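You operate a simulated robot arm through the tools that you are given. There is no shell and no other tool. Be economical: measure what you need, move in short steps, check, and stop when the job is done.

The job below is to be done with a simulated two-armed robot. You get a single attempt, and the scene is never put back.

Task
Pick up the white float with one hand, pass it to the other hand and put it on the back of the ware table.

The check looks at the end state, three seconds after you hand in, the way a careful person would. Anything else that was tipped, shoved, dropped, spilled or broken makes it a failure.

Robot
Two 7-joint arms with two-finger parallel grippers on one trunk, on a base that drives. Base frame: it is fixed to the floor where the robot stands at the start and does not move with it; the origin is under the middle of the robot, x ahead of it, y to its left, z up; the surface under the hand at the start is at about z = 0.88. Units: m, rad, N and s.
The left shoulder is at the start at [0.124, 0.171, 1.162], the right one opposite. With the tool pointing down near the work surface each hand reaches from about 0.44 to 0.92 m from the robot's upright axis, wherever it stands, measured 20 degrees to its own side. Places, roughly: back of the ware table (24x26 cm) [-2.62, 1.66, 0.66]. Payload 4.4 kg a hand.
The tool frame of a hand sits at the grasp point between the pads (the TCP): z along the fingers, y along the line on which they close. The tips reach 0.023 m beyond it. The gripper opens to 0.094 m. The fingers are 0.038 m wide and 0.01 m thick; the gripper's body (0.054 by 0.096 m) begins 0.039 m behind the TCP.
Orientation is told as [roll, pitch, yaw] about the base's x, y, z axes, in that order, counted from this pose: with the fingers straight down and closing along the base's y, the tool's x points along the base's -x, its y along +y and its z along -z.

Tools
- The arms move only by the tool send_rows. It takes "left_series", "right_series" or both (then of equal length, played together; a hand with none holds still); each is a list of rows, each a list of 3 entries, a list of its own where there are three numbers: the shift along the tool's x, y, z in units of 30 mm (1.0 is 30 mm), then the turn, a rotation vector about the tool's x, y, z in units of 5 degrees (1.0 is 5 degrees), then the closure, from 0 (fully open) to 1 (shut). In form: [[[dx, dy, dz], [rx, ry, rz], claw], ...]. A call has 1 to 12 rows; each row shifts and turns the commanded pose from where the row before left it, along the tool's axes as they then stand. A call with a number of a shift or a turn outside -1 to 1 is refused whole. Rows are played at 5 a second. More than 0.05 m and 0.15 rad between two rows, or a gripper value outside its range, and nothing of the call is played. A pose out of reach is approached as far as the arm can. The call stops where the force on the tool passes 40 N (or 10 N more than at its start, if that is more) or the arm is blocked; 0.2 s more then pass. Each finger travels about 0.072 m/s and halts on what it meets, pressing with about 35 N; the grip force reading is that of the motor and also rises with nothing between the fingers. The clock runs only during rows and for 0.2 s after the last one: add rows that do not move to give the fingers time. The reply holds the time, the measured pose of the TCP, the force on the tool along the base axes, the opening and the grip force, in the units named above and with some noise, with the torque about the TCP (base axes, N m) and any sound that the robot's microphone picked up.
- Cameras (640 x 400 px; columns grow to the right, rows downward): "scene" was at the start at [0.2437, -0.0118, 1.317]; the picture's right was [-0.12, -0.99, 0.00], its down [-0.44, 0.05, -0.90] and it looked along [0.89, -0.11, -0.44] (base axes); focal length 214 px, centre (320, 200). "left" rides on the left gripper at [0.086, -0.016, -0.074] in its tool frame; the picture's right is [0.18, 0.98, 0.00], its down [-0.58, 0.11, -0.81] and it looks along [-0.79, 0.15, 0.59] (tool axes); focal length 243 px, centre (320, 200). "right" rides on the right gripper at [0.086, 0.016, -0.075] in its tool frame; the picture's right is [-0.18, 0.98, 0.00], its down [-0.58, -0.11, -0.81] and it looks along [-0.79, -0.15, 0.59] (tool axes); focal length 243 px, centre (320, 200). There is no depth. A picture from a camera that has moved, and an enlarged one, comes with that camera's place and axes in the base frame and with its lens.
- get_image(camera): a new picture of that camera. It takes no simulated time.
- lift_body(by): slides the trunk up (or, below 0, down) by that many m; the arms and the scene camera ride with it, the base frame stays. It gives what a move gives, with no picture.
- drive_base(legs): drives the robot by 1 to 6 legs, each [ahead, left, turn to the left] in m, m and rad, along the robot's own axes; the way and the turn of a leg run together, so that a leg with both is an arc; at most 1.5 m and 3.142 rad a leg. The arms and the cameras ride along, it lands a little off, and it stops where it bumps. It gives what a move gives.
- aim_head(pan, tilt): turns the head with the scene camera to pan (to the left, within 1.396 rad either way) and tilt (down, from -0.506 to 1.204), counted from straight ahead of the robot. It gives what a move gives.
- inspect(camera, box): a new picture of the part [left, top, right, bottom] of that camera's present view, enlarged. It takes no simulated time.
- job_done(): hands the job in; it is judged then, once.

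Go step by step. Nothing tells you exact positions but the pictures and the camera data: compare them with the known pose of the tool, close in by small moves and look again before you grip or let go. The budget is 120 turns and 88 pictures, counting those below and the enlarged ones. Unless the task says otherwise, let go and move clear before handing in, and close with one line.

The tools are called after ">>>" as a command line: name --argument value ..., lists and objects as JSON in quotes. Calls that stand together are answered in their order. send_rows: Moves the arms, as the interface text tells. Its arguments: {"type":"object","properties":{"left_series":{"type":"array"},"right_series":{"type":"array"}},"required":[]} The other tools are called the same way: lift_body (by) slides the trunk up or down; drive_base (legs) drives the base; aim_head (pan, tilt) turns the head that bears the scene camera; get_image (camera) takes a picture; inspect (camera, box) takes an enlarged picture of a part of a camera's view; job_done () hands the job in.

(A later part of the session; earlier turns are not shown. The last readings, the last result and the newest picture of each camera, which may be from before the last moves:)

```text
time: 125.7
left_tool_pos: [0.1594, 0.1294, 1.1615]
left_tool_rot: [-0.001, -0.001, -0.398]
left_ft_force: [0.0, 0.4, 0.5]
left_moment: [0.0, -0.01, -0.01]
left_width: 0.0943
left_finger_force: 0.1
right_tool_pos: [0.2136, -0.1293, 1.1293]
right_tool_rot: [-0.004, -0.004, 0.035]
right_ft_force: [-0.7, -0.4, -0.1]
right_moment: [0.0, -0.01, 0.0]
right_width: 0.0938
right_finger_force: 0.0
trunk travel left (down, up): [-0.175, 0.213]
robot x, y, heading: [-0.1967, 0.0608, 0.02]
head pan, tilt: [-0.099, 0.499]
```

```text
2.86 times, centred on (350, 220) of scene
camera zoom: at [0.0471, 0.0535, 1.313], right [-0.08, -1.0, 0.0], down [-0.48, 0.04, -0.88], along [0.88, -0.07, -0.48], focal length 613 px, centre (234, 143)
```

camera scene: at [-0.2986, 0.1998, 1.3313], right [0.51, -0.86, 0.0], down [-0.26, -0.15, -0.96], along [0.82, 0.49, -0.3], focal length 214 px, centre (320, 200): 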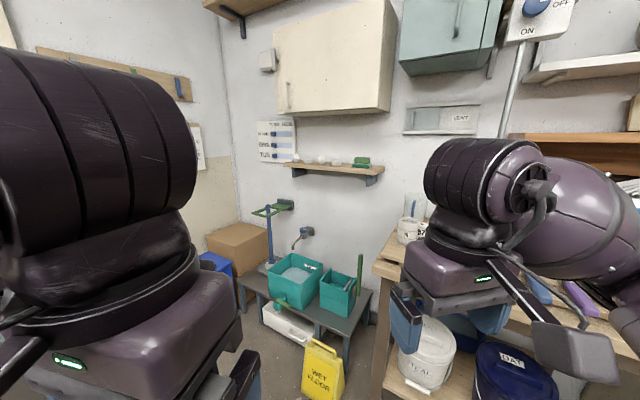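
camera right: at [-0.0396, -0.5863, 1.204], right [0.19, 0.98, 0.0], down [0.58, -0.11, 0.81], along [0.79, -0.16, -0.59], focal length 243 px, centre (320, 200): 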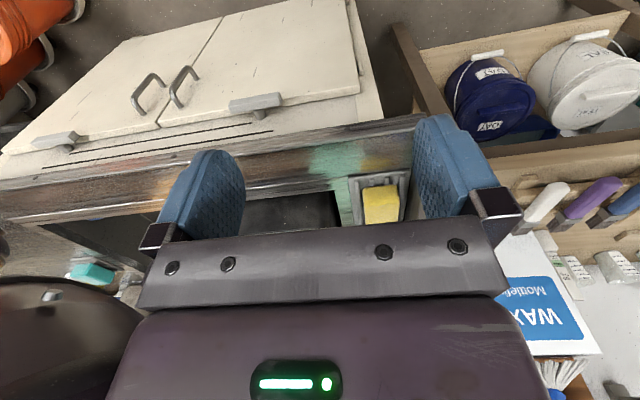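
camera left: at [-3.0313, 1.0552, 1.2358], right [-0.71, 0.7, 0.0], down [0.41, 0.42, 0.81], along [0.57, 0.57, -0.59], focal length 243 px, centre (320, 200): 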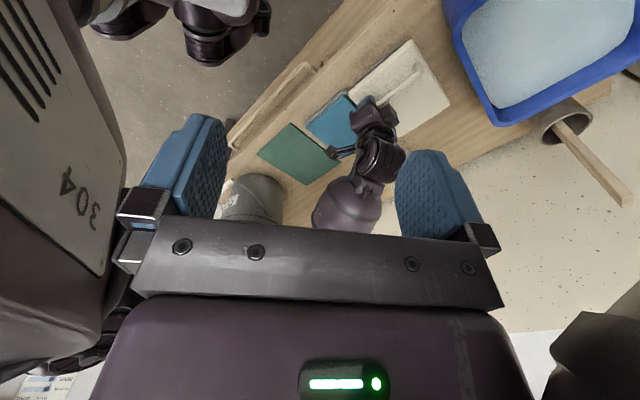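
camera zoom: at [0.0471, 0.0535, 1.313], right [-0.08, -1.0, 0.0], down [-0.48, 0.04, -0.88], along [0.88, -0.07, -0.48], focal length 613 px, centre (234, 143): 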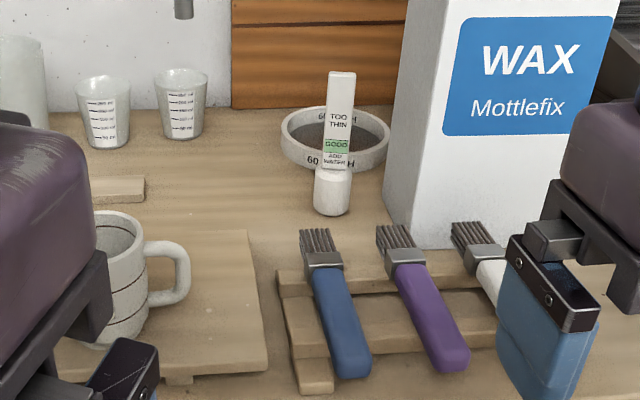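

That is it: "TOO THIN / GOOD / ADD WATER", a white hydrometer float standing upright at about (0.67, -0.114), bulb at the bottom and a flat stem up to z≈1.05. Left hand will take it from above by the stem top; I'll align the robot and straighten the left hand's yaw.

>>> drive_base --legs '[[0.18, -0.2, -0.02]]'

>>> send_rows --left_series '[[[0, 0, 0], [0, 0, -1], 0.3], [[0, 0, 0], [0, 0, -1], 0.3], [[0, 0, 0], [0, 0, -1], 0.3], [[0, 0, 0], [0, 0, -1], 0.3], [[0, 0, 0], [0, 0, -0.8], 0.3]]'

>>> inspect --camera "scene" --box '[240, 90, 440, 290]'

>>> get_image --camera "left"

```text
time: 128.1
left_tool_pos: [0.3436, -0.075, 1.1604]
left_tool_rot: [0.0, 0.0, -0.423]
left_ft_force: [-0.2, -0.2, -0.2]
left_moment: [0.0, 0.02, -0.02]
left_width: 0.0941
left_finger_force: 0.0
right_tool_pos: [0.3914, -0.335, 1.1296]
right_tool_rot: [-0.005, -0.002, 0.014]
right_ft_force: [0.4, -0.1, 0.1]
right_moment: [0.01, 0.04, -0.01]
right_width: 0.0941
right_finger_force: 0.0
trunk travel left (down, up): [-0.175, 0.213]
robot x, y, heading: [-0.0144, -0.1379, 0.003]
head pan, tilt: [-0.099, 0.499]
```

```text
time: 129.3
left_tool_pos: [0.3433, -0.0754, 1.1593]
left_tool_rot: [0.0, 0.0, -0.001]
left_ft_force: [0.2, 0.2, 0.1]
left_moment: [-0.01, -0.04, 0.02]
left_width: 0.0659
left_finger_force: 0.0
right_tool_pos: [0.3917, -0.3337, 1.1299]
right_tool_rot: [-0.004, -0.004, 0.013]
right_ft_force: [-0.2, 0.6, -0.2]
right_moment: [0.04, 0.0, 0.03]
right_width: 0.094
right_finger_force: 0.2
trunk travel left (down, up): [-0.175, 0.213]
robot x, y, heading: [-0.0136, -0.14, 0.004]
head pan, tilt: [-0.099, 0.499]
```

```text
2.00 times, centred on (340, 190) of scene
camera zoom: at [0.2301, -0.1478, 1.313], right [-0.1, -0.99, 0.0], down [-0.48, 0.05, -0.88], along [0.87, -0.09, -0.48], focal length 429 px, centre (280, 220)
```

zoom: 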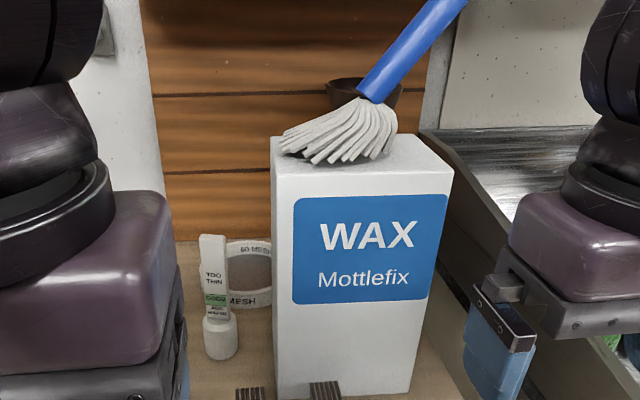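

```text
23 pictures are left
camera left: at [0.2574, -0.091, 1.2356], right [-0.18, 0.98, 0.0], down [0.58, 0.11, 0.81], along [0.79, 0.15, -0.59], focal length 243 px, centre (320, 200)
```

left: 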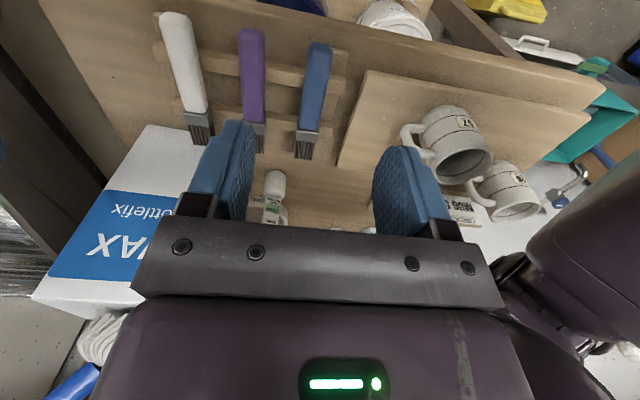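

Two views agree: float axis at (0.666, -0.113), stem top z≈1.057; the wax box face is at y≈-0.183. I'll move the left hand over the stem at the present height and check.

>>> send_rows --left_series '[[[-0.975, -0.115, 0], [0, 0, 0], 0.3], [[-0.975, -0.115, 0], [0, 0, 0], 0.3], [[-0.975, -0.115, 0], [0, 0, 0], 0.3], [[-0.975, -0.115, 0], [0, 0, 0], 0.3], [[-0.975, -0.115, 0], [0, 0, 0], 0.3], [[-0.975, -0.115, 0], [0, 0, 0], 0.3], [[-0.975, -0.115, 0], [0, 0, 0], 0.3], [[-0.975, -0.115, 0], [0, 0, 0], 0.3], [[-0.975, -0.115, 0], [0, 0, 0], 0.3], [[-0.975, -0.115, 0], [0, 0, 0], 0.3], [[-0.9, -0.115, 0], [0, 0, 0], 0.3]]'

>>> get_image --camera "left"

>>> inspect --camera "scene" --box '[220, 70, 440, 290]'

```text
time: 131.7
left_tool_pos: [0.6603, -0.115, 1.16]
left_tool_rot: [-0.001, -0.001, -0.003]
left_ft_force: [-0.3, 0.1, -0.6]
left_moment: [0.01, 0.01, -0.02]
left_width: 0.0659
left_finger_force: 0.1
right_tool_pos: [0.3893, -0.3356, 1.1296]
right_tool_rot: [-0.005, -0.004, 0.013]
right_ft_force: [-1.0, -0.4, -0.5]
right_moment: [-0.01, 0.03, 0.01]
right_width: 0.0941
right_finger_force: 0.0
trunk travel left (down, up): [-0.175, 0.213]
robot x, y, heading: [-0.0158, -0.139, -0.001]
head pan, tilt: [-0.099, 0.499]
```

```text
22 pictures are left
camera left: at [0.5737, -0.1298, 1.2356], right [-0.18, 0.98, 0.0], down [0.58, 0.11, 0.81], along [0.79, 0.15, -0.59], focal length 243 px, centre (320, 200)
```

left: 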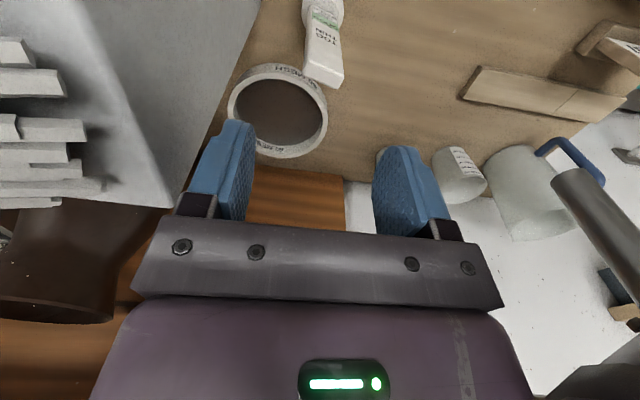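

```text
1.82 times, centred on (330, 180) of scene
camera zoom: at [0.228, -0.1485, 1.3135], right [-0.1, -0.99, 0.0], down [-0.48, 0.05, -0.88], along [0.87, -0.09, -0.48], focal length 390 px, centre (302, 236)
```

zoom: 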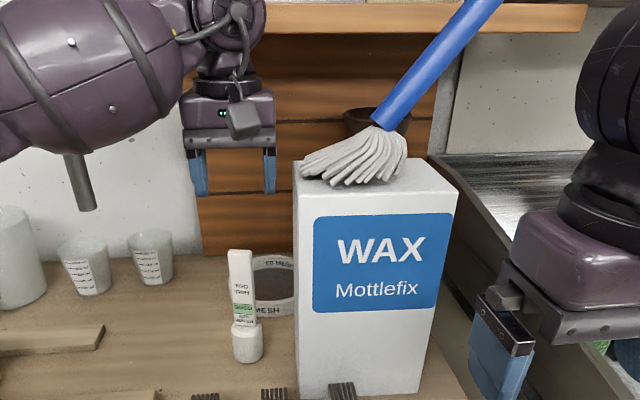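

Stem top sits at about (0.665, -0.110), between the open fingers. I'll shift a few millimetres and lower to z≈1.035, then look.

>>> send_rows --left_series '[[[-0.15, 0.15, 0.5], [0, 0, 0], 0.3], [[0, 0, 0.8], [0, 0, 0], 0.3], [[0, 0, 0.8], [0, 0, 0], 0.3], [[0, 0, 0.7], [0, 0, 0], 0.3], [[0, 0, 0.6], [0, 0, 0], 0.3], [[0, 0, 0.6], [0, 0, 0], 0.3]]'

>>> get_image --camera "left"

>>> inspect --camera "scene" --box '[240, 120, 400, 270]'

```text
time: 133.1
left_tool_pos: [0.6603, -0.1115, 1.0468]
left_tool_rot: [0.002, -0.007, -0.003]
left_ft_force: [0.1, 0.4, 0.1]
left_moment: [-0.01, -0.01, 0.02]
left_width: 0.0655
left_finger_force: 0.0
right_tool_pos: [0.3835, -0.338, 1.1335]
right_tool_rot: [0.0, -0.011, 0.012]
right_ft_force: [0.2, 0.8, 0.1]
right_moment: [0.03, -0.03, 0.03]
right_width: 0.0938
right_finger_force: 0.1
trunk travel left (down, up): [-0.175, 0.213]
robot x, y, heading: [-0.0126, -0.1364, 0.002]
head pan, tilt: [-0.099, 0.499]
```

```text
20 pictures are left
camera left: at [0.5737, -0.1279, 1.1215], right [-0.18, 0.98, 0.0], down [0.57, 0.11, 0.81], along [0.8, 0.15, -0.58], focal length 243 px, centre (320, 200)
```

left: 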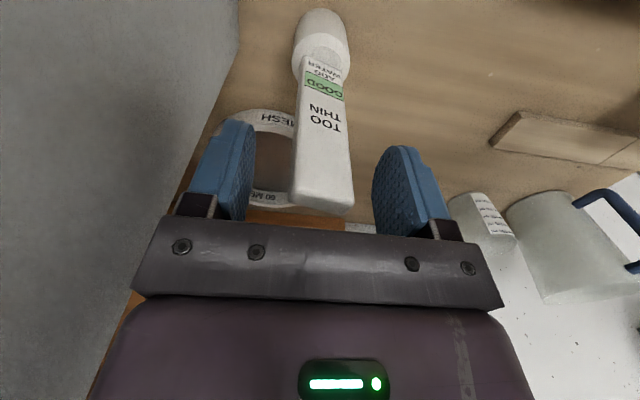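

```text
2.67 times, centred on (320, 195) of scene
camera zoom: at [0.222, -0.1507, 1.3147], right [-0.1, -0.99, 0.0], down [-0.47, 0.05, -0.88], along [0.88, -0.09, -0.47], focal length 572 px, centre (320, 213)
```

zoom: 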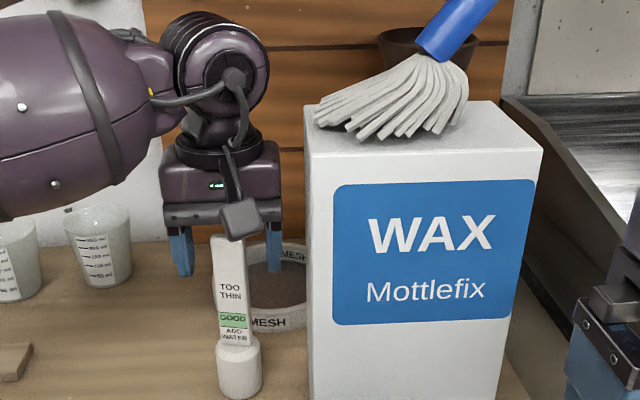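

The whole robot seems to have shifted a few millimetres, so an arm link may be touching something. I'll look along the left arm before going on.

>>> aim_head --pan 0.6 --tilt 0.5

>>> get_image --camera "scene"

```text
time: 134.2
left_tool_pos: [0.6601, -0.1137, 1.0462]
left_tool_rot: [0.001, -0.009, -0.005]
left_ft_force: [-0.9, -0.4, 1.1]
left_moment: [-0.03, 0.0, -0.02]
left_width: 0.0659
left_finger_force: 0.0
right_tool_pos: [0.3844, -0.3379, 1.1328]
right_tool_rot: [-0.002, -0.01, 0.013]
right_ft_force: [-0.2, -0.1, 0.9]
right_moment: [0.04, -0.02, -0.02]
right_width: 0.0937
right_finger_force: 0.1
trunk travel left (down, up): [-0.175, 0.213]
robot x, y, heading: [-0.0149, -0.1394, -0.001]
head pan, tilt: [0.6, 0.499]
```

```text
18 pictures are left
camera scene: at [0.2065, -0.0905, 1.3147], right [0.56, -0.83, 0.0], down [-0.39, -0.27, -0.88], along [0.73, 0.5, -0.47], focal length 214 px, centre (320, 200)
```

scene: 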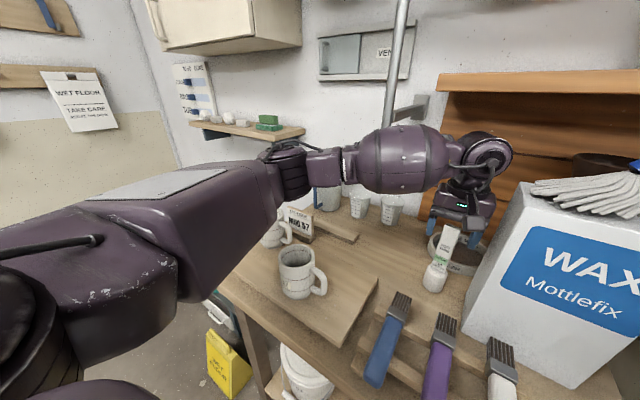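

The hanging rod's lower end, at about (0.66, 0.06, 1.12), is where my left forearm passes: it is likely leaning on it. I'll retrace up and back, then stand further right so the forearm comes in from the front.

>>> send_rows --left_series '[[[0, 0, -0.8], [0, 0, 0], 0.3], [[0, 0, -0.8], [0, 0, 0], 0.3], [[0, 0, -0.8], [0, 0, 0], 0.3], [[0, 0, -0.8], [0, 0, 0], 0.3], [[0, 0, -0.8], [0, 0, 0], 0.3], [[1, 0.05, 0], [0, 0, 0], 0.3], [[1, 0.05, 0], [0, 0, 0], 0.3], [[1, 0.05, 0], [0, 0, 0], 0.3], [[1, 0.05, 0], [0, 0, 0], 0.3], [[1, 0.05, 0], [0, 0, 0], 0.3], [[1, 0.05, 0], [0, 0, 0], 0.3], [[1, 0.05, 0], [0, 0, 0], 0.3]]'

>>> drive_base --legs '[[-0.04, -0.26, 0]]'

>>> aim_head --pan 0.45 --tilt 0.45

>>> get_image --camera "scene"

```text
time: 136.8
left_tool_pos: [0.4573, -0.0982, 1.1582]
left_tool_rot: [-0.001, -0.002, -0.001]
left_ft_force: [0.2, 0.0, -0.1]
left_moment: [0.0, 0.02, 0.02]
left_width: 0.0656
left_finger_force: 0.0
right_tool_pos: [0.3901, -0.3346, 1.1296]
right_tool_rot: [-0.004, -0.003, 0.011]
right_ft_force: [0.7, -0.1, -0.3]
right_moment: [0.01, 0.01, -0.02]
right_width: 0.094
right_finger_force: 0.1
trunk travel left (down, up): [-0.175, 0.213]
robot x, y, heading: [-0.0111, -0.1375, 0.004]
head pan, tilt: [0.6, 0.499]
```

```text
time: 138.7
left_tool_pos: [0.4332, -0.233, 1.1589]
left_tool_rot: [-0.001, -0.002, 0.01]
left_ft_force: [0.1, 1.1, -0.1]
left_moment: [-0.01, -0.01, 0.0]
left_width: 0.0655
left_finger_force: 0.1
right_tool_pos: [0.3692, -0.4701, 1.1299]
right_tool_rot: [-0.005, -0.005, 0.023]
right_ft_force: [-0.4, 0.9, -0.5]
right_moment: [-0.03, 0.04, 0.02]
right_width: 0.0942
right_finger_force: 0.1
trunk travel left (down, up): [-0.175, 0.213]
robot x, y, heading: [-0.0381, -0.2809, 0.011]
head pan, tilt: [0.6, 0.499]
stopped in leg 1: the robot was blocked; the commanded pose is now the measured one
```

```text
time: 139.4
left_tool_pos: [0.4332, -0.2374, 1.1596]
left_tool_rot: [-0.001, -0.002, 0.009]
left_ft_force: [-0.5, -0.5, -0.4]
left_moment: [-0.02, -0.02, -0.03]
left_width: 0.0658
left_finger_force: 0.1
right_tool_pos: [0.3697, -0.4721, 1.1293]
right_tool_rot: [-0.003, -0.003, 0.023]
right_ft_force: [-1.0, -1.1, 1.2]
right_moment: [0.0, -0.01, 0.03]
right_width: 0.0939
right_finger_force: 0.0
trunk travel left (down, up): [-0.175, 0.213]
robot x, y, heading: [-0.0354, -0.2817, 0.013]
head pan, tilt: [0.45, 0.45]
```

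```text
17 pictures are left
camera scene: at [0.1983, -0.2375, 1.3174], right [0.45, -0.89, 0.0], down [-0.39, -0.19, -0.9], along [0.81, 0.4, -0.44], focal length 214 px, centre (320, 200)
```

scene: 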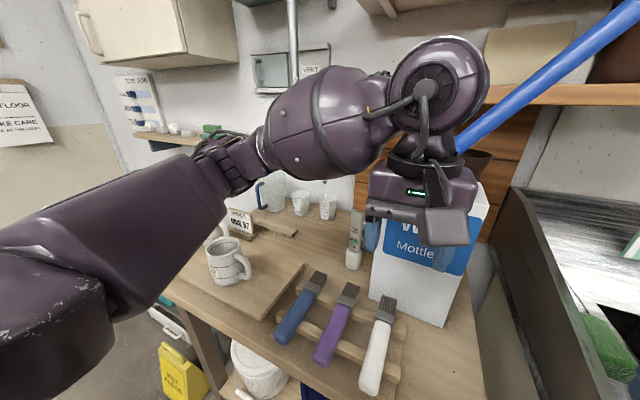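

The base touched the sink cabinet harmlessly. I'll ease off and turn 0.25 rad right, which also brings the left forearm in more from the front, away from the rod.

>>> drive_base --legs '[[-0.03, 0.03, 0], [0, 0, -0.25]]'

>>> send_rows --left_series '[[[0, 0, 0], [0, 0, -1], 0.3], [[0, 0, 0], [0, 0, -1], 0.3], [[0, 0, 0], [0, 0, -0.75], 0.3]]'

```text
time: 141.2
left_tool_pos: [0.3993, -0.324, 1.1602]
left_tool_rot: [-0.001, 0.0, -0.24]
left_ft_force: [-0.8, 0.0, -0.4]
left_moment: [0.0, -0.01, -0.01]
left_width: 0.066
left_finger_force: 0.2
right_tool_pos: [0.2784, -0.5361, 1.1296]
right_tool_rot: [-0.004, -0.004, -0.23]
right_ft_force: [-0.6, 0.0, -0.8]
right_moment: [-0.02, 0.0, -0.01]
right_width: 0.0939
right_finger_force: 0.1
trunk travel left (down, up): [-0.175, 0.213]
robot x, y, heading: [-0.0697, -0.2475, -0.24]
head pan, tilt: [0.45, 0.45]
```

```text
time: 142.0
left_tool_pos: [0.4009, -0.3237, 1.1591]
left_tool_rot: [-0.001, -0.001, 0.002]
left_ft_force: [-0.3, -0.6, 0.5]
left_moment: [-0.02, 0.01, 0.0]
left_width: 0.0658
left_finger_force: 0.0
right_tool_pos: [0.2792, -0.5363, 1.1297]
right_tool_rot: [-0.004, -0.004, -0.228]
right_ft_force: [-0.1, 0.2, -0.1]
right_moment: [0.02, -0.04, 0.0]
right_width: 0.0935
right_finger_force: 0.0
trunk travel left (down, up): [-0.175, 0.213]
robot x, y, heading: [-0.0669, -0.2523, -0.238]
head pan, tilt: [0.45, 0.45]
```

Clear. I'll move the left hand leftward first (clear of the box), then forward over the stem.

>>> send_rows --left_series '[[[0, 1, 0], [0, 0, 0], 0.3], [[0, 1, 0], [0, 0, 0], 0.3], [[0, 1, 0], [0, 0, 0], 0.3], [[0, 1, 0], [0, 0, 0], 0.3], [[0, 1, 0], [0, 0, 0], 0.3], [[0, 1, 0], [0, 0, 0], 0.3], [[0, 1, 0], [0, 0, 0], 0.3], [[-1, 0.13, 0], [0, 0, 0], 0.3], [[-1, 0, 0], [0, 0, 0], 0.3], [[-1, 0, 0], [0, 0, 0], 0.3], [[-1, 0, 0], [0, 0, 0], 0.3], [[-1, 0, 0], [0, 0, 0], 0.3]]'

>>> send_rows --left_series '[[[-1, 0, 0], [0, 0, 0], 0.3], [[-1, 0, 0], [0, 0, 0], 0.3], [[-1, 0, 0], [0, 0, 0], 0.3], [[-0.75, 0, 0], [0, 0, 0], 0.3], [[0, 0, 0], [0, 0, 0], 0.3]]'

>>> get_image --camera "scene"

```text
time: 144.6
left_tool_pos: [0.5509, -0.1103, 1.1569]
left_tool_rot: [0.001, -0.001, 0.0]
left_ft_force: [0.2, -0.1, 0.4]
left_moment: [-0.01, 0.02, 0.03]
left_width: 0.0661
left_finger_force: 0.1
right_tool_pos: [0.2792, -0.5364, 1.1291]
right_tool_rot: [-0.005, -0.001, -0.226]
right_ft_force: [0.3, 0.4, -0.8]
right_moment: [0.01, 0.02, -0.04]
right_width: 0.0939
right_finger_force: 0.0
trunk travel left (down, up): [-0.175, 0.213]
robot x, y, heading: [-0.0633, -0.2525, -0.235]
head pan, tilt: [0.45, 0.45]
```

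```text
time: 145.8
left_tool_pos: [0.6639, -0.1107, 1.1598]
left_tool_rot: [-0.001, -0.001, -0.001]
left_ft_force: [-0.3, 0.6, 0.9]
left_moment: [0.03, 0.01, 0.01]
left_width: 0.0654
left_finger_force: 0.0
right_tool_pos: [0.2788, -0.536, 1.1306]
right_tool_rot: [-0.003, -0.003, -0.228]
right_ft_force: [0.1, 0.2, -0.1]
right_moment: [0.03, 0.03, -0.05]
right_width: 0.0939
right_finger_force: 0.0
trunk travel left (down, up): [-0.175, 0.213]
robot x, y, heading: [-0.0638, -0.2509, -0.237]
head pan, tilt: [0.45, 0.45]
```

```text
16 pictures are left
camera scene: at [0.1709, -0.2668, 1.3175], right [0.21, -0.98, 0.0], down [-0.43, -0.09, -0.9], along [0.88, 0.19, -0.44], focal length 214 px, centre (320, 200)
```

scene: 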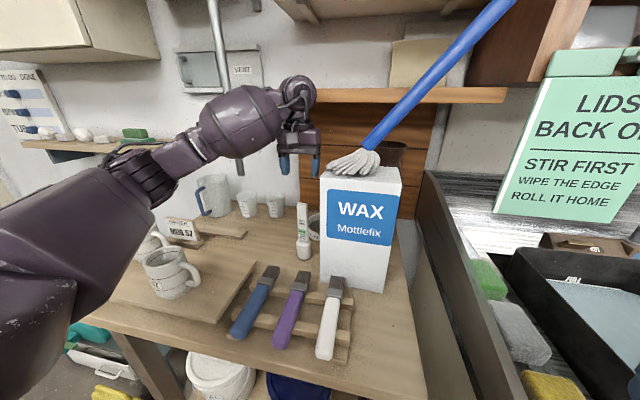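

The rod's tip should show below the forearm but I don't see it; I'll zoom to check whether the forearm is near it or moved it.

>>> inspect --camera "scene" --box '[180, 20, 340, 200]'

```text
2.22 times, centred on (260, 110) of scene
camera zoom: at [0.1709, -0.2668, 1.3175], right [0.21, -0.98, 0.0], down [-0.43, -0.09, -0.9], along [0.88, 0.19, -0.44], focal length 477 px, centre (453, 400)
```

zoom: 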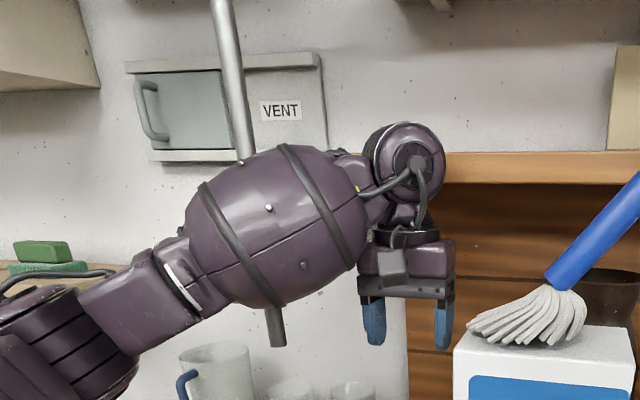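

The rod is exactly where it was, and the forearm now clears it by roughly 4 cm. Lowering over the stem while watching for any shift.

>>> send_rows --left_series '[[[0, 0, 0.6], [0, 0, 0], 0.3], [[0, 0, 0.6], [0, 0, 0], 0.3], [[0, 0, 0.6], [0, 0, 0], 0.3], [[0, 0, 0.6], [0, 0, 0], 0.3], [[0, 0, 0.6], [0, 0, 0], 0.3], [[0, 0, 0.6], [0, 0, 0], 0.3], [[0, 0, 0.5], [0, 0, 0], 0.3], [[0, 0, 0], [0, 0, 0], 0.3]]'

>>> get_image --camera "left"

```text
time: 147.6
left_tool_pos: [0.661, -0.109, 1.0369]
left_tool_rot: [0.002, 0.001, 0.0]
left_ft_force: [-0.3, 0.7, 0.3]
left_moment: [0.0, -0.04, -0.01]
left_width: 0.0657
left_finger_force: 0.1
right_tool_pos: [0.2795, -0.537, 1.1299]
right_tool_rot: [-0.003, -0.004, -0.227]
right_ft_force: [0.0, 0.2, 0.7]
right_moment: [-0.01, 0.03, 0.01]
right_width: 0.0943
right_finger_force: 0.1
trunk travel left (down, up): [-0.175, 0.213]
robot x, y, heading: [-0.0677, -0.2499, -0.232]
head pan, tilt: [0.45, 0.45]
```

```text
14 pictures are left
camera left: at [0.5762, -0.1253, 1.1104], right [-0.18, 0.98, 0.0], down [0.58, 0.11, 0.81], along [0.79, 0.15, -0.59], focal length 243 px, centre (320, 200)
```

left: 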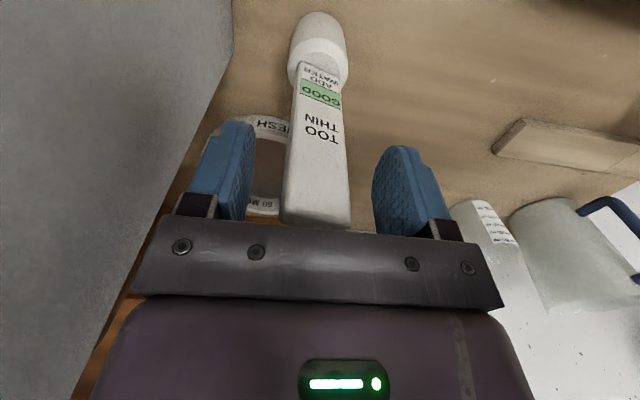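

No shift this time and the stem is centred between the fingers. Closing.

>>> send_rows --left_series '[[[0, 0, 0], [0, 0, 0], 0.5], [[0, 0, 0], [0, 0, 0], 0.6], [[0, 0, 0], [0, 0, 0], 1], [[0, 0, 0], [0, 0, 0], 1], [[0, 0, 0], [0, 0, 0], 1]]'

>>> send_rows --left_series '[[[0, 0, -0.3], [0, 0, 0], 1], [[0, 0, -0.5], [0, 0, 0], 1], [[0, 0, -0.6], [0, 0, 0], 1], [[0, 0, -0.6], [0, 0, 0], 1], [[0, 0, -0.6], [0, 0, 0], 1], [[0, 0, -0.6], [0, 0, 0], 1], [[0, 0, -0.6], [0, 0, 0], 1], [[0, 0, -0.6], [0, 0, 0], 1]]'

>>> get_image --camera "scene"

```text
time: 148.8
left_tool_pos: [0.6616, -0.1097, 1.034]
left_tool_rot: [0.0, 0.0, 0.0]
left_ft_force: [0.1, 1.0, 0.7]
left_moment: [0.19, -0.03, 0.01]
left_width: 0.0314
left_finger_force: 35.4
right_tool_pos: [0.2785, -0.536, 1.13]
right_tool_rot: [-0.003, -0.003, -0.226]
right_ft_force: [-0.2, 0.8, -0.7]
right_moment: [0.03, -0.02, -0.01]
right_width: 0.0941
right_finger_force: 0.0
trunk travel left (down, up): [-0.175, 0.213]
robot x, y, heading: [-0.0683, -0.2468, -0.237]
head pan, tilt: [0.45, 0.45]
```

```text
time: 150.6
left_tool_pos: [0.6607, -0.1088, 1.17]
left_tool_rot: [0.001, -0.001, 0.0]
left_ft_force: [-0.5, -0.2, -0.9]
left_moment: [0.04, -0.02, 0.03]
left_width: 0.0312
left_finger_force: 35.2
right_tool_pos: [0.2788, -0.5364, 1.1313]
right_tool_rot: [-0.001, -0.004, -0.228]
right_ft_force: [0.1, -0.5, -1.1]
right_moment: [0.02, -0.01, 0.01]
right_width: 0.0941
right_finger_force: 0.0
trunk travel left (down, up): [-0.175, 0.213]
robot x, y, heading: [-0.0674, -0.2531, -0.236]
head pan, tilt: [0.45, 0.45]
```

```text
13 pictures are left
camera scene: at [0.1709, -0.2669, 1.3175], right [0.21, -0.98, 0.0], down [-0.43, -0.09, -0.9], along [0.88, 0.19, -0.44], focal length 214 px, centre (320, 200)
```

scene: 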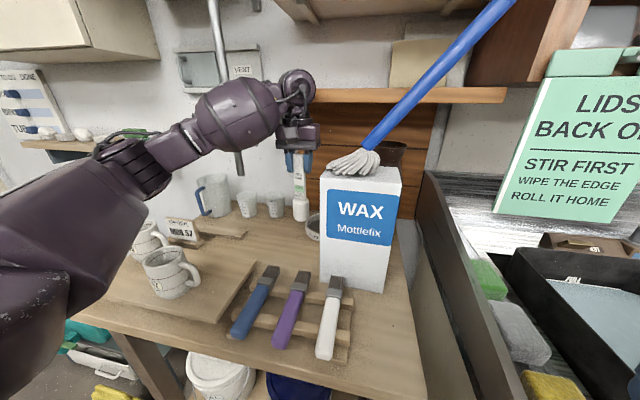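

The float is held firmly and hangs free. I'll retract it straight back, then back the robot off into open floor.

>>> send_rows --left_series '[[[0.6, 0, 0], [0, 0, 0], 1], [[0.8, 0.1, 0], [0, 0, 0], 1], [[0.9, 0.1, 0], [0, 0, 0], 1], [[0.9, 0.1, 0], [0, 0, 0], 1], [[0.9, 0.1, 0], [0, 0, 0], 1], [[0.9, 0.1, 0], [0, 0, 0], 1], [[0.9, 0, 0], [0, 0, 0], 1], [[0.9, 0, 0], [0, 0, 0], 1]]'

>>> drive_base --legs '[[-0.65, 0.0, 0]]'

```text
time: 152.4
left_tool_pos: [0.4573, -0.094, 1.1662]
left_tool_rot: [-0.002, 0.001, 0.0]
left_ft_force: [-0.5, -0.4, -0.7]
left_moment: [-0.04, -0.02, -0.01]
left_width: 0.0311
left_finger_force: 35.1
right_tool_pos: [0.2783, -0.5365, 1.1298]
right_tool_rot: [-0.005, -0.004, -0.227]
right_ft_force: [-0.1, 0.6, -0.1]
right_moment: [-0.01, -0.02, -0.01]
right_width: 0.0939
right_finger_force: 0.0
trunk travel left (down, up): [-0.175, 0.213]
robot x, y, heading: [-0.0656, -0.2508, -0.236]
head pan, tilt: [0.45, 0.45]
```

```text
time: 156.0
left_tool_pos: [-0.1745, 0.0609, 1.167]
left_tool_rot: [-0.001, -0.001, 0.01]
left_ft_force: [-0.9, 0.0, -0.7]
left_moment: [-0.05, -0.01, -0.04]
left_width: 0.031
left_finger_force: 34.4
right_tool_pos: [-0.3499, -0.3838, 1.1292]
right_tool_rot: [-0.004, -0.003, -0.217]
right_ft_force: [0.5, -0.5, -0.2]
right_moment: [-0.02, -0.04, -0.02]
right_width: 0.0939
right_finger_force: 0.1
trunk travel left (down, up): [-0.175, 0.213]
robot x, y, heading: [-0.6998, -0.1011, -0.231]
head pan, tilt: [0.45, 0.45]
```

Now in open space. Plan: left keeps the stem top from above; right hand comes in tilted from the lower right, closing on the stem's flat faces below the left fingers. First I'll set up both hands' orientations apart from each other.

>>> send_rows --left_series '[[[-0.157, -0.91, 0], [0, 0, 0], 1], [[-0.157, -0.91, 0], [0, 0, 0], 1], [[-0.157, -0.91, 0], [0, 0, 0], 1], [[-0.157, -0.91, 0], [0, 0, 0], 1], [[-0.157, -0.91, 0], [0, 0, 0], 1], [[-0.157, -0.91, 0], [0, 0, 0], 1], [[-0.157, -0.91, 0], [0, 0, 0], 1], [[0, 0, 0], [0, 0, 1], 1], [[0, 0, 0], [0, 0, 1], 1], [[0, 0, 0], [0, 0, 1], 1], [[0, 0, 0], [0, 0, 1], 1], [[0, 0, 0], [0, 0, 1], 1]]' --right_series '[[[0, 0, 0], [0, 0, -1], 0], [[0, 0, 0], [0, 0, -1], 0], [[0, 0, 0], [0, 0, -1], 0], [[0, 0, 0], [0, 0, -1], 0], [[0, 0, 0], [0, 0, -1], 0], [[0, 0, 0], [0, 0, -1], 0], [[0, 0, 0], [0, 0, -1], 0], [[0, 0, 0], [0, 0, -1], 0], [[0, 0, 0], [0, 0, -1], 0], [[0, 0, 0], [0, 0, -1], 0], [[0, 0, 0], [0, 0, -1], 0], [[0, 0, 0], [0, 0, -1], 0]]'

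>>> send_rows --left_series '[[[0, 0, 0], [0, 0, 1], 1], [[0, 0, 0], [0, 0, 1], 1], [[0, 0, 0], [0, 0, 1], 1], [[0, 0, 0], [0, 0, 0.5], 1], [[0, 0, 0], [0, 0, 0], 1], [[0, 0, 0], [0, 0, 0], 1], [[0, 0, 0], [0, 0, 0], 1], [[0, 0, 0], [0, 0, 0], 1], [[0, 0, 0], [0, 0, 0], 1], [[0, 0, 0], [0, 0, 0], 1], [[0, 0, 0], [0, 0, 0], 1]]' --right_series '[[[0, 0, 0], [0, -1, 0], 0], [[0, 0, 0], [0, -1, 0], 0], [[0, 0, 0], [0, -1, 0], 0], [[0, 0, 0], [0, -1, 0], 0], [[0, 0, 0], [0, -1, 0], 0], [[0, 0, 0], [0, -1, 0], 0], [[0, 0, 0], [0, -1, 0], 0], [[0, 0, 0], [0, -1, 0], 0], [[0, 0, 0], [0, -1, 0], 0], [[0, 0, 0], [0, -1, 0], 0], [[0, 0, 0], [0, -1, 0], 0]]'

>>> aim_head --pan 0.0 --tilt 0.55

>>> get_image --camera "scene"

```text
time: 158.6
left_tool_pos: [-0.1404, -0.1302, 1.1651]
left_tool_rot: [-0.001, 0.001, -0.428]
left_ft_force: [0.1, -0.5, -1.4]
left_moment: [-0.02, 0.02, 0.0]
left_width: 0.0307
left_finger_force: 34.8
right_tool_pos: [-0.3499, -0.3831, 1.1294]
right_tool_rot: [-0.005, 0.002, 0.832]
right_ft_force: [0.6, -0.2, -0.6]
right_moment: [0.01, 0.08, 0.0]
right_width: 0.0939
right_finger_force: 0.1
trunk travel left (down, up): [-0.175, 0.213]
robot x, y, heading: [-0.6965, -0.1019, -0.226]
head pan, tilt: [0.45, 0.45]
```

```text
time: 161.0
left_tool_pos: [-0.1421, -0.1293, 1.1682]
left_tool_rot: [0.001, -0.001, -0.732]
left_ft_force: [-0.4, 0.5, -1.1]
left_moment: [0.04, -0.02, 0.01]
left_width: 0.0305
left_finger_force: 35.0
right_tool_pos: [-0.2872, -0.4043, 1.1421]
right_tool_rot: [-0.008, -0.959, 0.833]
right_ft_force: [0.0, 0.1, -0.1]
right_moment: [-0.02, -0.01, -0.01]
right_width: 0.0941
right_finger_force: 0.1
right hand out of reach, approached as far as the arm can: row 1, 2, 3, 4, 5, 6, 7, 8, 9, 10, 11
trunk travel left (down, up): [-0.175, 0.213]
robot x, y, heading: [-0.6979, -0.1004, -0.234]
head pan, tilt: [0.45, 0.45]
```

```text
time: 161.9
left_tool_pos: [-0.141, -0.131, 1.1653]
left_tool_rot: [0.0, -0.001, -0.733]
left_ft_force: [0.7, 0.1, -2.5]
left_moment: [0.0, -0.02, 0.0]
left_width: 0.0305
left_finger_force: 35.0
right_tool_pos: [-0.286, -0.4035, 1.1417]
right_tool_rot: [-0.006, -0.956, 0.833]
right_ft_force: [0.8, -1.0, -0.4]
right_moment: [-0.02, -0.02, -0.01]
right_width: 0.0937
right_finger_force: 0.1
trunk travel left (down, up): [-0.175, 0.213]
robot x, y, heading: [-0.6977, -0.1018, -0.228]
head pan, tilt: [0.0, 0.55]
```

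```text
12 pictures are left
camera scene: at [-0.4623, -0.1558, 1.3084], right [-0.23, -0.97, 0.0], down [-0.51, 0.12, -0.85], along [0.83, -0.19, -0.52], focal length 214 px, centre (320, 200)
```

scene: 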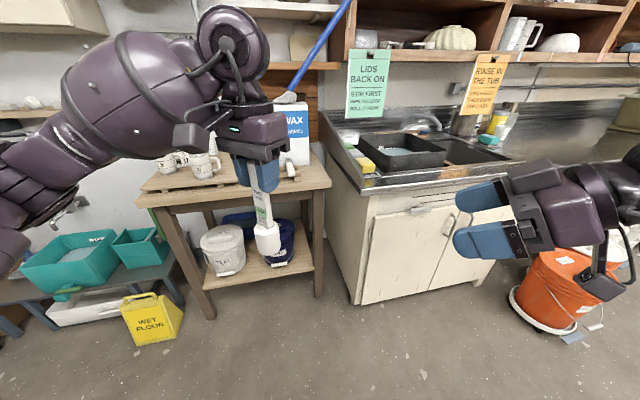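

Right hand has the wanted tilt. Moving it to a pre-approach point about 11 cm behind the lower stem.

>>> send_rows --right_series '[[[-0.95, 0.083, 0.95], [0, 0, 0], 0.2], [[-0.95, 0.083, 0.95], [0, 0, 0], 0.2], [[-0.95, 0.083, 0.95], [0, 0, 0], 0.2], [[-0.95, 0.083, 0.95], [0, 0, 0], 0.2], [[-0.95, 0.083, 0.95], [0, 0, 0], 0.2], [[-0.95, 0.083, 0.95], [0, 0, 0], 0.2], [[0, 0, 0], [0, 0, 0], 0.2]]'

>>> get_image --camera "scene"

>>> get_image --camera "right"

```text
time: 163.5
left_tool_pos: [-0.1395, -0.1308, 1.1662]
left_tool_rot: [0.001, 0.0, -0.733]
left_ft_force: [0.6, 0.1, -1.1]
left_moment: [0.02, 0.03, 0.03]
left_width: 0.0304
left_finger_force: 35.0
right_tool_pos: [-0.1369, -0.2164, 1.1816]
right_tool_rot: [-0.007, -0.96, 0.837]
right_ft_force: [0.8, -0.4, -0.7]
right_moment: [0.01, -0.01, 0.03]
right_width: 0.0754
right_finger_force: 0.1
trunk travel left (down, up): [-0.175, 0.213]
robot x, y, heading: [-0.6985, -0.1003, -0.225]
head pan, tilt: [0.0, 0.55]
```

```text
11 pictures are left
camera scene: at [-0.4626, -0.1564, 1.3084], right [-0.23, -0.97, 0.0], down [-0.51, 0.12, -0.85], along [0.83, -0.19, -0.52], focal length 214 px, centre (320, 200)
```

scene: 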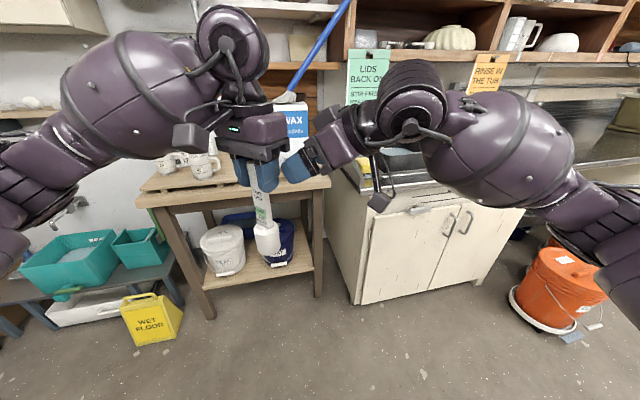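

```text
10 pictures are left
camera right: at [-0.2242, -0.2865, 1.1534], right [-0.65, 0.74, 0.15], down [-0.14, -0.31, 0.94], along [0.74, 0.59, 0.31], focal length 243 px, centre (320, 200)
```

right: 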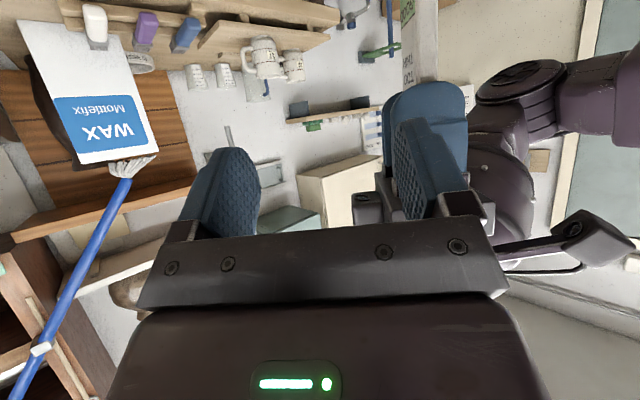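

The right hand came in a bit too far right, so I'll back it off slightly, shift it 6 cm along its closing axis and 2.4 cm down, then check the pose.

>>> send_rows --right_series '[[[0, 0, -0.6], [0, 0, 0], 0.2], [[0.4, 1, 0], [0, 0, 0], 0.2], [[0.4, 1, 0], [0, 0, 0], 0.2], [[0, 0, 0], [0, 0, 0], 0.2]]'

```text
time: 164.5
left_tool_pos: [-0.1407, -0.1309, 1.1653]
left_tool_rot: [-0.002, 0.0, -0.732]
left_ft_force: [-0.4, 0.2, -1.0]
left_moment: [0.01, -0.03, 0.03]
left_width: 0.0304
left_finger_force: 35.5
right_tool_pos: [-0.2016, -0.1967, 1.1731]
right_tool_rot: [-0.005, -0.958, 0.836]
right_ft_force: [-0.5, 0.0, -0.6]
right_moment: [-0.04, -0.02, 0.01]
right_width: 0.0752
right_finger_force: 0.2
trunk travel left (down, up): [-0.175, 0.213]
robot x, y, heading: [-0.6972, -0.0995, -0.237]
head pan, tilt: [0.0, 0.55]
```

Exactly on the approach line. I'll advance 8 of the 11 cm and look.

>>> send_rows --right_series '[[[0, 0, 0.7], [0, 0, 0], 0.2], [[0, 0, 0.7], [0, 0, 0], 0.2], [[0, 0, 0.7], [0, 0, 0], 0.2], [[0, 0, 0.55], [0, 0, 0], 0.2], [[0, 0, 0], [0, 0, 0], 0.2]]'

>>> inspect --camera "scene" --box '[200, 100, 360, 270]'

>>> get_image --camera "right"

```text
time: 165.7
left_tool_pos: [-0.1404, -0.1299, 1.1657]
left_tool_rot: [0.0, 0.001, -0.733]
left_ft_force: [-0.2, 0.7, -1.5]
left_moment: [0.0, 0.0, -0.01]
left_width: 0.0302
left_finger_force: 35.5
right_tool_pos: [-0.156, -0.1492, 1.1271]
right_tool_rot: [-0.005, -0.958, 0.837]
right_ft_force: [0.4, -0.3, 0.0]
right_moment: [-0.01, 0.02, -0.03]
right_width: 0.0752
right_finger_force: 0.0
trunk travel left (down, up): [-0.175, 0.213]
robot x, y, heading: [-0.7026, -0.0998, -0.226]
head pan, tilt: [0.0, 0.55]
```

```text
2.35 times, centred on (280, 185) of scene
camera zoom: at [-0.4625, -0.156, 1.3084], right [-0.23, -0.97, 0.0], down [-0.51, 0.12, -0.85], along [0.83, -0.19, -0.52], focal length 505 px, centre (414, 235)
```

zoom: 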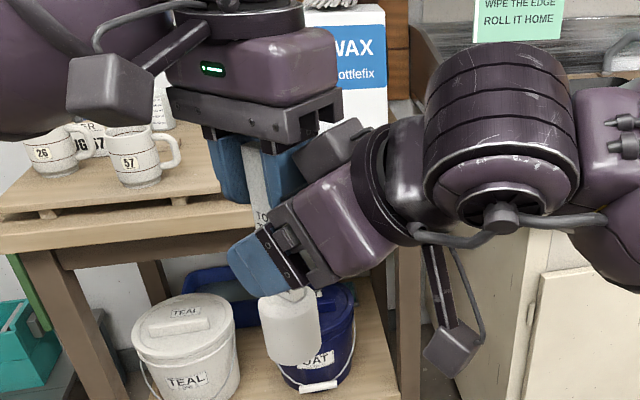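

```text
8 pictures are left
camera right: at [-0.2433, -0.2197, 1.0993], right [-0.65, 0.74, 0.15], down [-0.14, -0.31, 0.94], along [0.74, 0.59, 0.31], focal length 243 px, centre (320, 200)
```

right: 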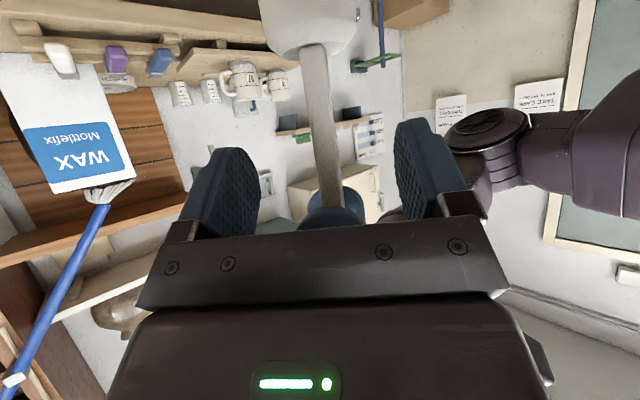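

The stem sits squarely between the right fingers. There's a block atop the right gripper close below the left one, so I'll advance just 22 mm, slightly lower, and close.

>>> send_rows --right_series '[[[0.1, 0, 0.25], [0, 0, 0], 0.2], [[0.07, 0, 0.25], [0, 0, 0], 0.2], [[0, 0, 0.23], [0, 0, 0], 0.2], [[0, 0, 0], [0, 0, 0], 0.2]]'

>>> inspect --camera "scene" --box '[220, 120, 340, 240]'

```text
time: 166.5
left_tool_pos: [-0.1377, -0.1259, 1.1627]
left_tool_rot: [0.008, 0.008, -0.723]
left_ft_force: [3.6, 4.0, 0.1]
left_moment: [-0.07, 0.07, -0.08]
left_width: 0.0304
left_finger_force: 34.8
right_tool_pos: [-0.1497, -0.1408, 1.1156]
right_tool_rot: [-0.01, -0.965, 0.842]
right_ft_force: [-4.2, -3.5, -1.7]
right_moment: [0.27, -0.23, 0.08]
right_width: 0.0754
right_finger_force: 0.1
trunk travel left (down, up): [-0.175, 0.213]
robot x, y, heading: [-0.7007, -0.1008, -0.226]
head pan, tilt: [0.0, 0.55]
stopped in row 3 (left hand): the force on the tool passed its limit at 48 N (the readings are from after the stop); the commanded pose is now the measured one
```

```text
3.33 times, centred on (280, 180) of scene
camera zoom: at [-0.4622, -0.1558, 1.3083], right [-0.23, -0.97, 0.0], down [-0.51, 0.12, -0.85], along [0.83, -0.19, -0.52], focal length 715 px, centre (453, 267)
```

zoom: 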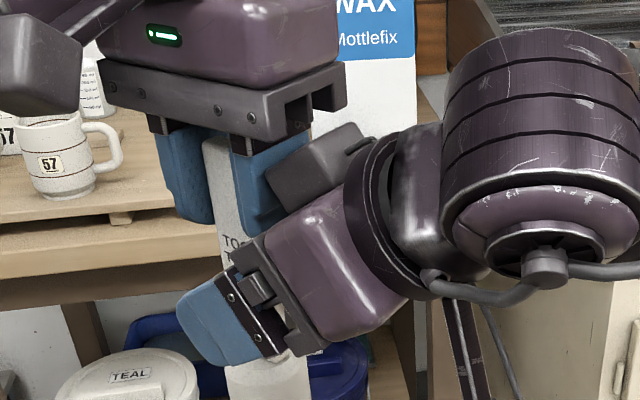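

The block met the left finger lightly; the grip is unharmed. I'll back off 18 mm, tilt the right hand 15° flatter so that block swings away, then re-advance a little lower.

>>> send_rows --right_series '[[[0, 0, -0.6], [0, 0, 0], 0.2], [[0, 0, 0], [0, -1, 0], 0.2], [[0, 0, 0], [0, -1, 0], 0.2], [[0, 0, 0], [0, -1, 0], 0.2], [[0.38, 0, 0], [0, 0, 0], 0.2], [[0, 0, 0], [0, 0, 0], 0.2]]'

```text
time: 167.9
left_tool_pos: [-0.1378, -0.1279, 1.1641]
left_tool_rot: [0.006, 0.007, -0.724]
left_ft_force: [-1.1, 0.5, -1.4]
left_moment: [0.04, 0.0, 0.01]
left_width: 0.0302
left_finger_force: 34.8
right_tool_pos: [-0.1616, -0.1546, 1.1163]
right_tool_rot: [-0.018, -1.226, 0.847]
right_ft_force: [0.2, 0.3, -0.1]
right_moment: [-0.01, -0.01, -0.03]
right_width: 0.0755
right_finger_force: 0.0
trunk travel left (down, up): [-0.175, 0.213]
robot x, y, heading: [-0.6954, -0.1042, -0.227]
head pan, tilt: [0.0, 0.55]
```

Clear and aligned. Advancing 28 mm and closing on the stem.

>>> send_rows --right_series '[[[0, 0, 0.35], [0, 0, 0], 0.2], [[0, 0, 0.3], [0, 0, 0], 0.2], [[0, 0, 0.27], [0, 0, 0], 0.2], [[0, 0, 0], [0, 0, 0], 0.4], [[0, 0, 0], [0, 0, 0], 0.6], [[0, 0, 0], [0, 0, 0], 0.8], [[0, 0, 0], [0, 0, 0], 1], [[0, 0, 0], [0, 0, 0], 1], [[0, 0, 0], [0, 0, 0], 1]]'

>>> inspect --camera "scene" --box '[210, 120, 350, 260]'

```text
time: 169.9
left_tool_pos: [-0.1365, -0.127, 1.1643]
left_tool_rot: [0.004, 0.006, -0.725]
left_ft_force: [13.9, -15.6, -0.9]
left_moment: [-0.5, -0.78, -0.19]
left_width: 0.0297
left_finger_force: 35.2
right_tool_pos: [-0.1447, -0.1351, 1.1058]
right_tool_rot: [-0.019, -1.226, 0.852]
right_ft_force: [-13.1, 15.2, 0.2]
right_moment: [-0.39, 0.04, 0.35]
right_width: 0.0121
right_finger_force: 35.0
trunk travel left (down, up): [-0.175, 0.213]
robot x, y, heading: [-0.6984, -0.1071, -0.23]
head pan, tilt: [0.0, 0.55]
```

```text
2.86 times, centred on (280, 190) of scene
camera zoom: at [-0.4623, -0.1559, 1.3083], right [-0.23, -0.97, 0.0], down [-0.51, 0.12, -0.85], along [0.83, -0.19, -0.52], focal length 613 px, centre (434, 229)
```

zoom: 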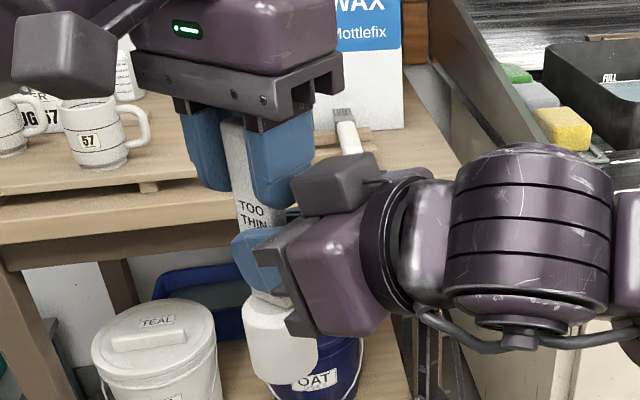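

Right hand has the stem (12 mm faces). I'll relax the sideways strain by 3 mm, open the left only slightly (the block is near), and lift it straight off.

>>> send_rows --right_series '[[[0, 0.1, 0], [0, 0, 0], 1], [[0, 0, 0], [0, 0, 0], 1], [[0, 0, 0], [0, 0, 0], 1], [[0, 0, 0], [0, 0, 0], 1], [[0, 0, 0], [0, 0, 0], 1], [[0, 0, 0], [0, 0, 0], 1], [[0, 0, 0], [0, 0, 0], 1], [[0, 0, 0], [0, 0, 0], 1], [[0, 0, 0], [0, 0, 0], 1], [[0, 0, 0], [0, 0, 0], 1]]' --left_series '[[[0, 0, 0], [0, 0, 0], 1], [[0, 0, 0], [0, 0, 0], 0.6], [[0, 0, 0], [0, 0, 0], 0.6], [[0, 0, -0.3], [0, 0, 0], 0.6], [[0, 0, -0.6], [0, 0, 0], 0.6], [[0, 0, -0.8], [0, 0, 0], 0.6], [[0, 0, -0.9], [0, 0, 0], 0.6], [[0, 0, -0.9], [0, 0, 0], 0.6], [[0, 0, -0.5], [0, 0, 0], 0.6], [[0, 0, 0], [0, 0, 0], 0.6]]'

>>> get_image --camera "scene"

```text
time: 172.1
left_tool_pos: [-0.1367, -0.1283, 1.2845]
left_tool_rot: [0.007, 0.008, -0.724]
left_ft_force: [-0.1, 0.3, 0.4]
left_moment: [0.02, 0.01, 0.01]
left_width: 0.0378
left_finger_force: 0.1
right_tool_pos: [-0.1464, -0.1358, 1.1068]
right_tool_rot: [-0.017, -1.228, 0.847]
right_ft_force: [-0.3, -0.1, -0.3]
right_moment: [-0.04, 0.0, -0.01]
right_width: 0.0126
right_finger_force: 35.4
trunk travel left (down, up): [-0.175, 0.213]
robot x, y, heading: [-0.6967, -0.1018, -0.22]
head pan, tilt: [0.0, 0.55]
```

```text
5 pictures are left
camera scene: at [-0.462, -0.1559, 1.3082], right [-0.23, -0.97, 0.0], down [-0.51, 0.12, -0.85], along [0.83, -0.19, -0.52], focal length 214 px, centre (320, 200)
```

scene: 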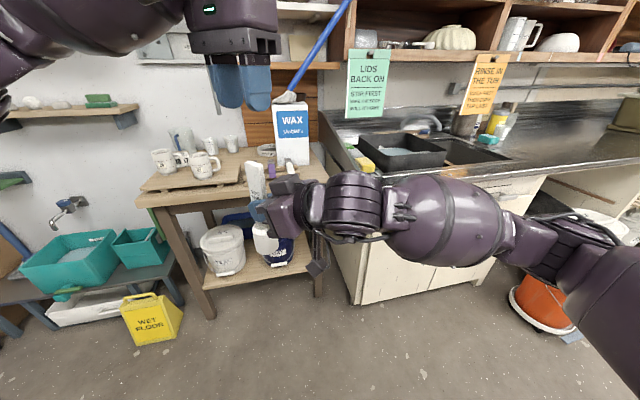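

The handover worked: the right hand alone now holds the float upright. I'll move the left hand out of the way, bring the float to the robot's right front, then turn the right hand to point straight ahead while keeping the float vertical.

>>> send_rows --right_series '[[[0.31, -0.88, -0.85], [0, 0, 0], 1], [[0.31, -0.88, -0.85], [0, 0, 0], 1], [[0.31, -0.88, -0.85], [0, 0, 0], 1], [[0.31, -0.88, -0.85], [0, 0, 0], 1], [[0.31, -0.88, -0.85], [0, 0, 0], 1], [[0.31, -0.88, -0.85], [0, 0, 0], 1], [[0, 0, 0], [0, 0, 0], 1]]' --left_series '[[[0.9, 0.3, 0], [0, 0, 0], 0.6], [[0.9, 0.3, 0], [0, 0, 0], 0.6], [[0.9, 0.3, 0], [0, 0, 0], 0.6], [[0.9, 0.3, 0], [0, 0, 0], 0.6], [[0.9, 0.3, 0], [0, 0, 0], 0.6], [[0, 0, 0], [0, 0, 0], 0.6], [[0, 0, 0], [0, 0, 0], 0.6]]'

>>> send_rows --right_series '[[[0, 0, 0], [0.94, 0, 0.342], 1], [[0, 0, 0], [0.94, 0, 0.342], 1], [[0, 0, 0], [0.94, 0, 0.342], 1], [[0, 0, 0], [0.94, 0, 0.342], 1], [[0, 0, 0], [0.94, 0, 0.342], 1], [[0, 0, 0], [0.94, 0, 0.342], 1], [[0, 0, 0], [0.94, 0, 0.342], 1], [[0, 0, 0], [0.94, 0, 0.342], 1], [[0, 0, 0], [0.94, 0, 0.342], 1], [[0, 0, 0], [0.94, 0, 0.342], 1]]'

```text
time: 173.7
left_tool_pos: [-0.2084, -0.0049, 1.2846]
left_tool_rot: [0.007, 0.008, -0.723]
left_ft_force: [-0.7, 0.8, -0.3]
left_moment: [0.0, -0.01, -0.02]
left_width: 0.0379
left_finger_force: 0.0
right_tool_pos: [-0.1372, -0.3612, 1.1048]
right_tool_rot: [-0.019, -1.227, 0.849]
right_ft_force: [0.5, 0.3, 0.7]
right_moment: [0.02, 0.0, 0.0]
right_width: 0.0125
right_finger_force: 35.3
trunk travel left (down, up): [-0.175, 0.213]
robot x, y, heading: [-0.6988, -0.1013, -0.226]
head pan, tilt: [0.0, 0.55]
```

```text
time: 175.9
left_tool_pos: [-0.209, -0.0056, 1.2839]
left_tool_rot: [0.008, 0.006, -0.725]
left_ft_force: [0.7, -0.5, 0.2]
left_moment: [-0.04, 0.0, -0.02]
left_width: 0.0377
left_finger_force: 0.0
right_tool_pos: [-0.1387, -0.3604, 1.1066]
right_tool_rot: [0.0, -1.229, -0.044]
right_ft_force: [-0.2, -0.4, -0.8]
right_moment: [0.02, 0.03, 0.01]
right_width: 0.0119
right_finger_force: 35.3
trunk travel left (down, up): [-0.175, 0.213]
robot x, y, heading: [-0.7003, -0.1031, -0.23]
head pan, tilt: [0.0, 0.55]
```

Right hand now points ahead with the float upright. I'll drive back to the ware table by the known clear way, in two stages.

>>> drive_base --legs '[[0, 0, 2.6], [0.73, 0, 0]]'

```text
time: 186.0
left_tool_pos: [-1.6913, 0.5934, 1.2851]
left_tool_rot: [0.008, 0.007, 1.87]
left_ft_force: [-0.4, 0.4, -0.2]
left_moment: [-0.04, 0.01, 0.02]
left_width: 0.0378
left_finger_force: 0.1
right_tool_pos: [-1.5653, 0.9329, 1.1065]
right_tool_rot: [0.001, -1.231, 2.553]
right_ft_force: [0.3, -0.8, -0.5]
right_moment: [-0.05, -0.02, 0.01]
right_width: 0.0123
right_finger_force: 34.9
trunk travel left (down, up): [-0.175, 0.213]
robot x, y, heading: [-1.2223, 0.4169, 2.362]
head pan, tilt: [0.0, 0.55]
```

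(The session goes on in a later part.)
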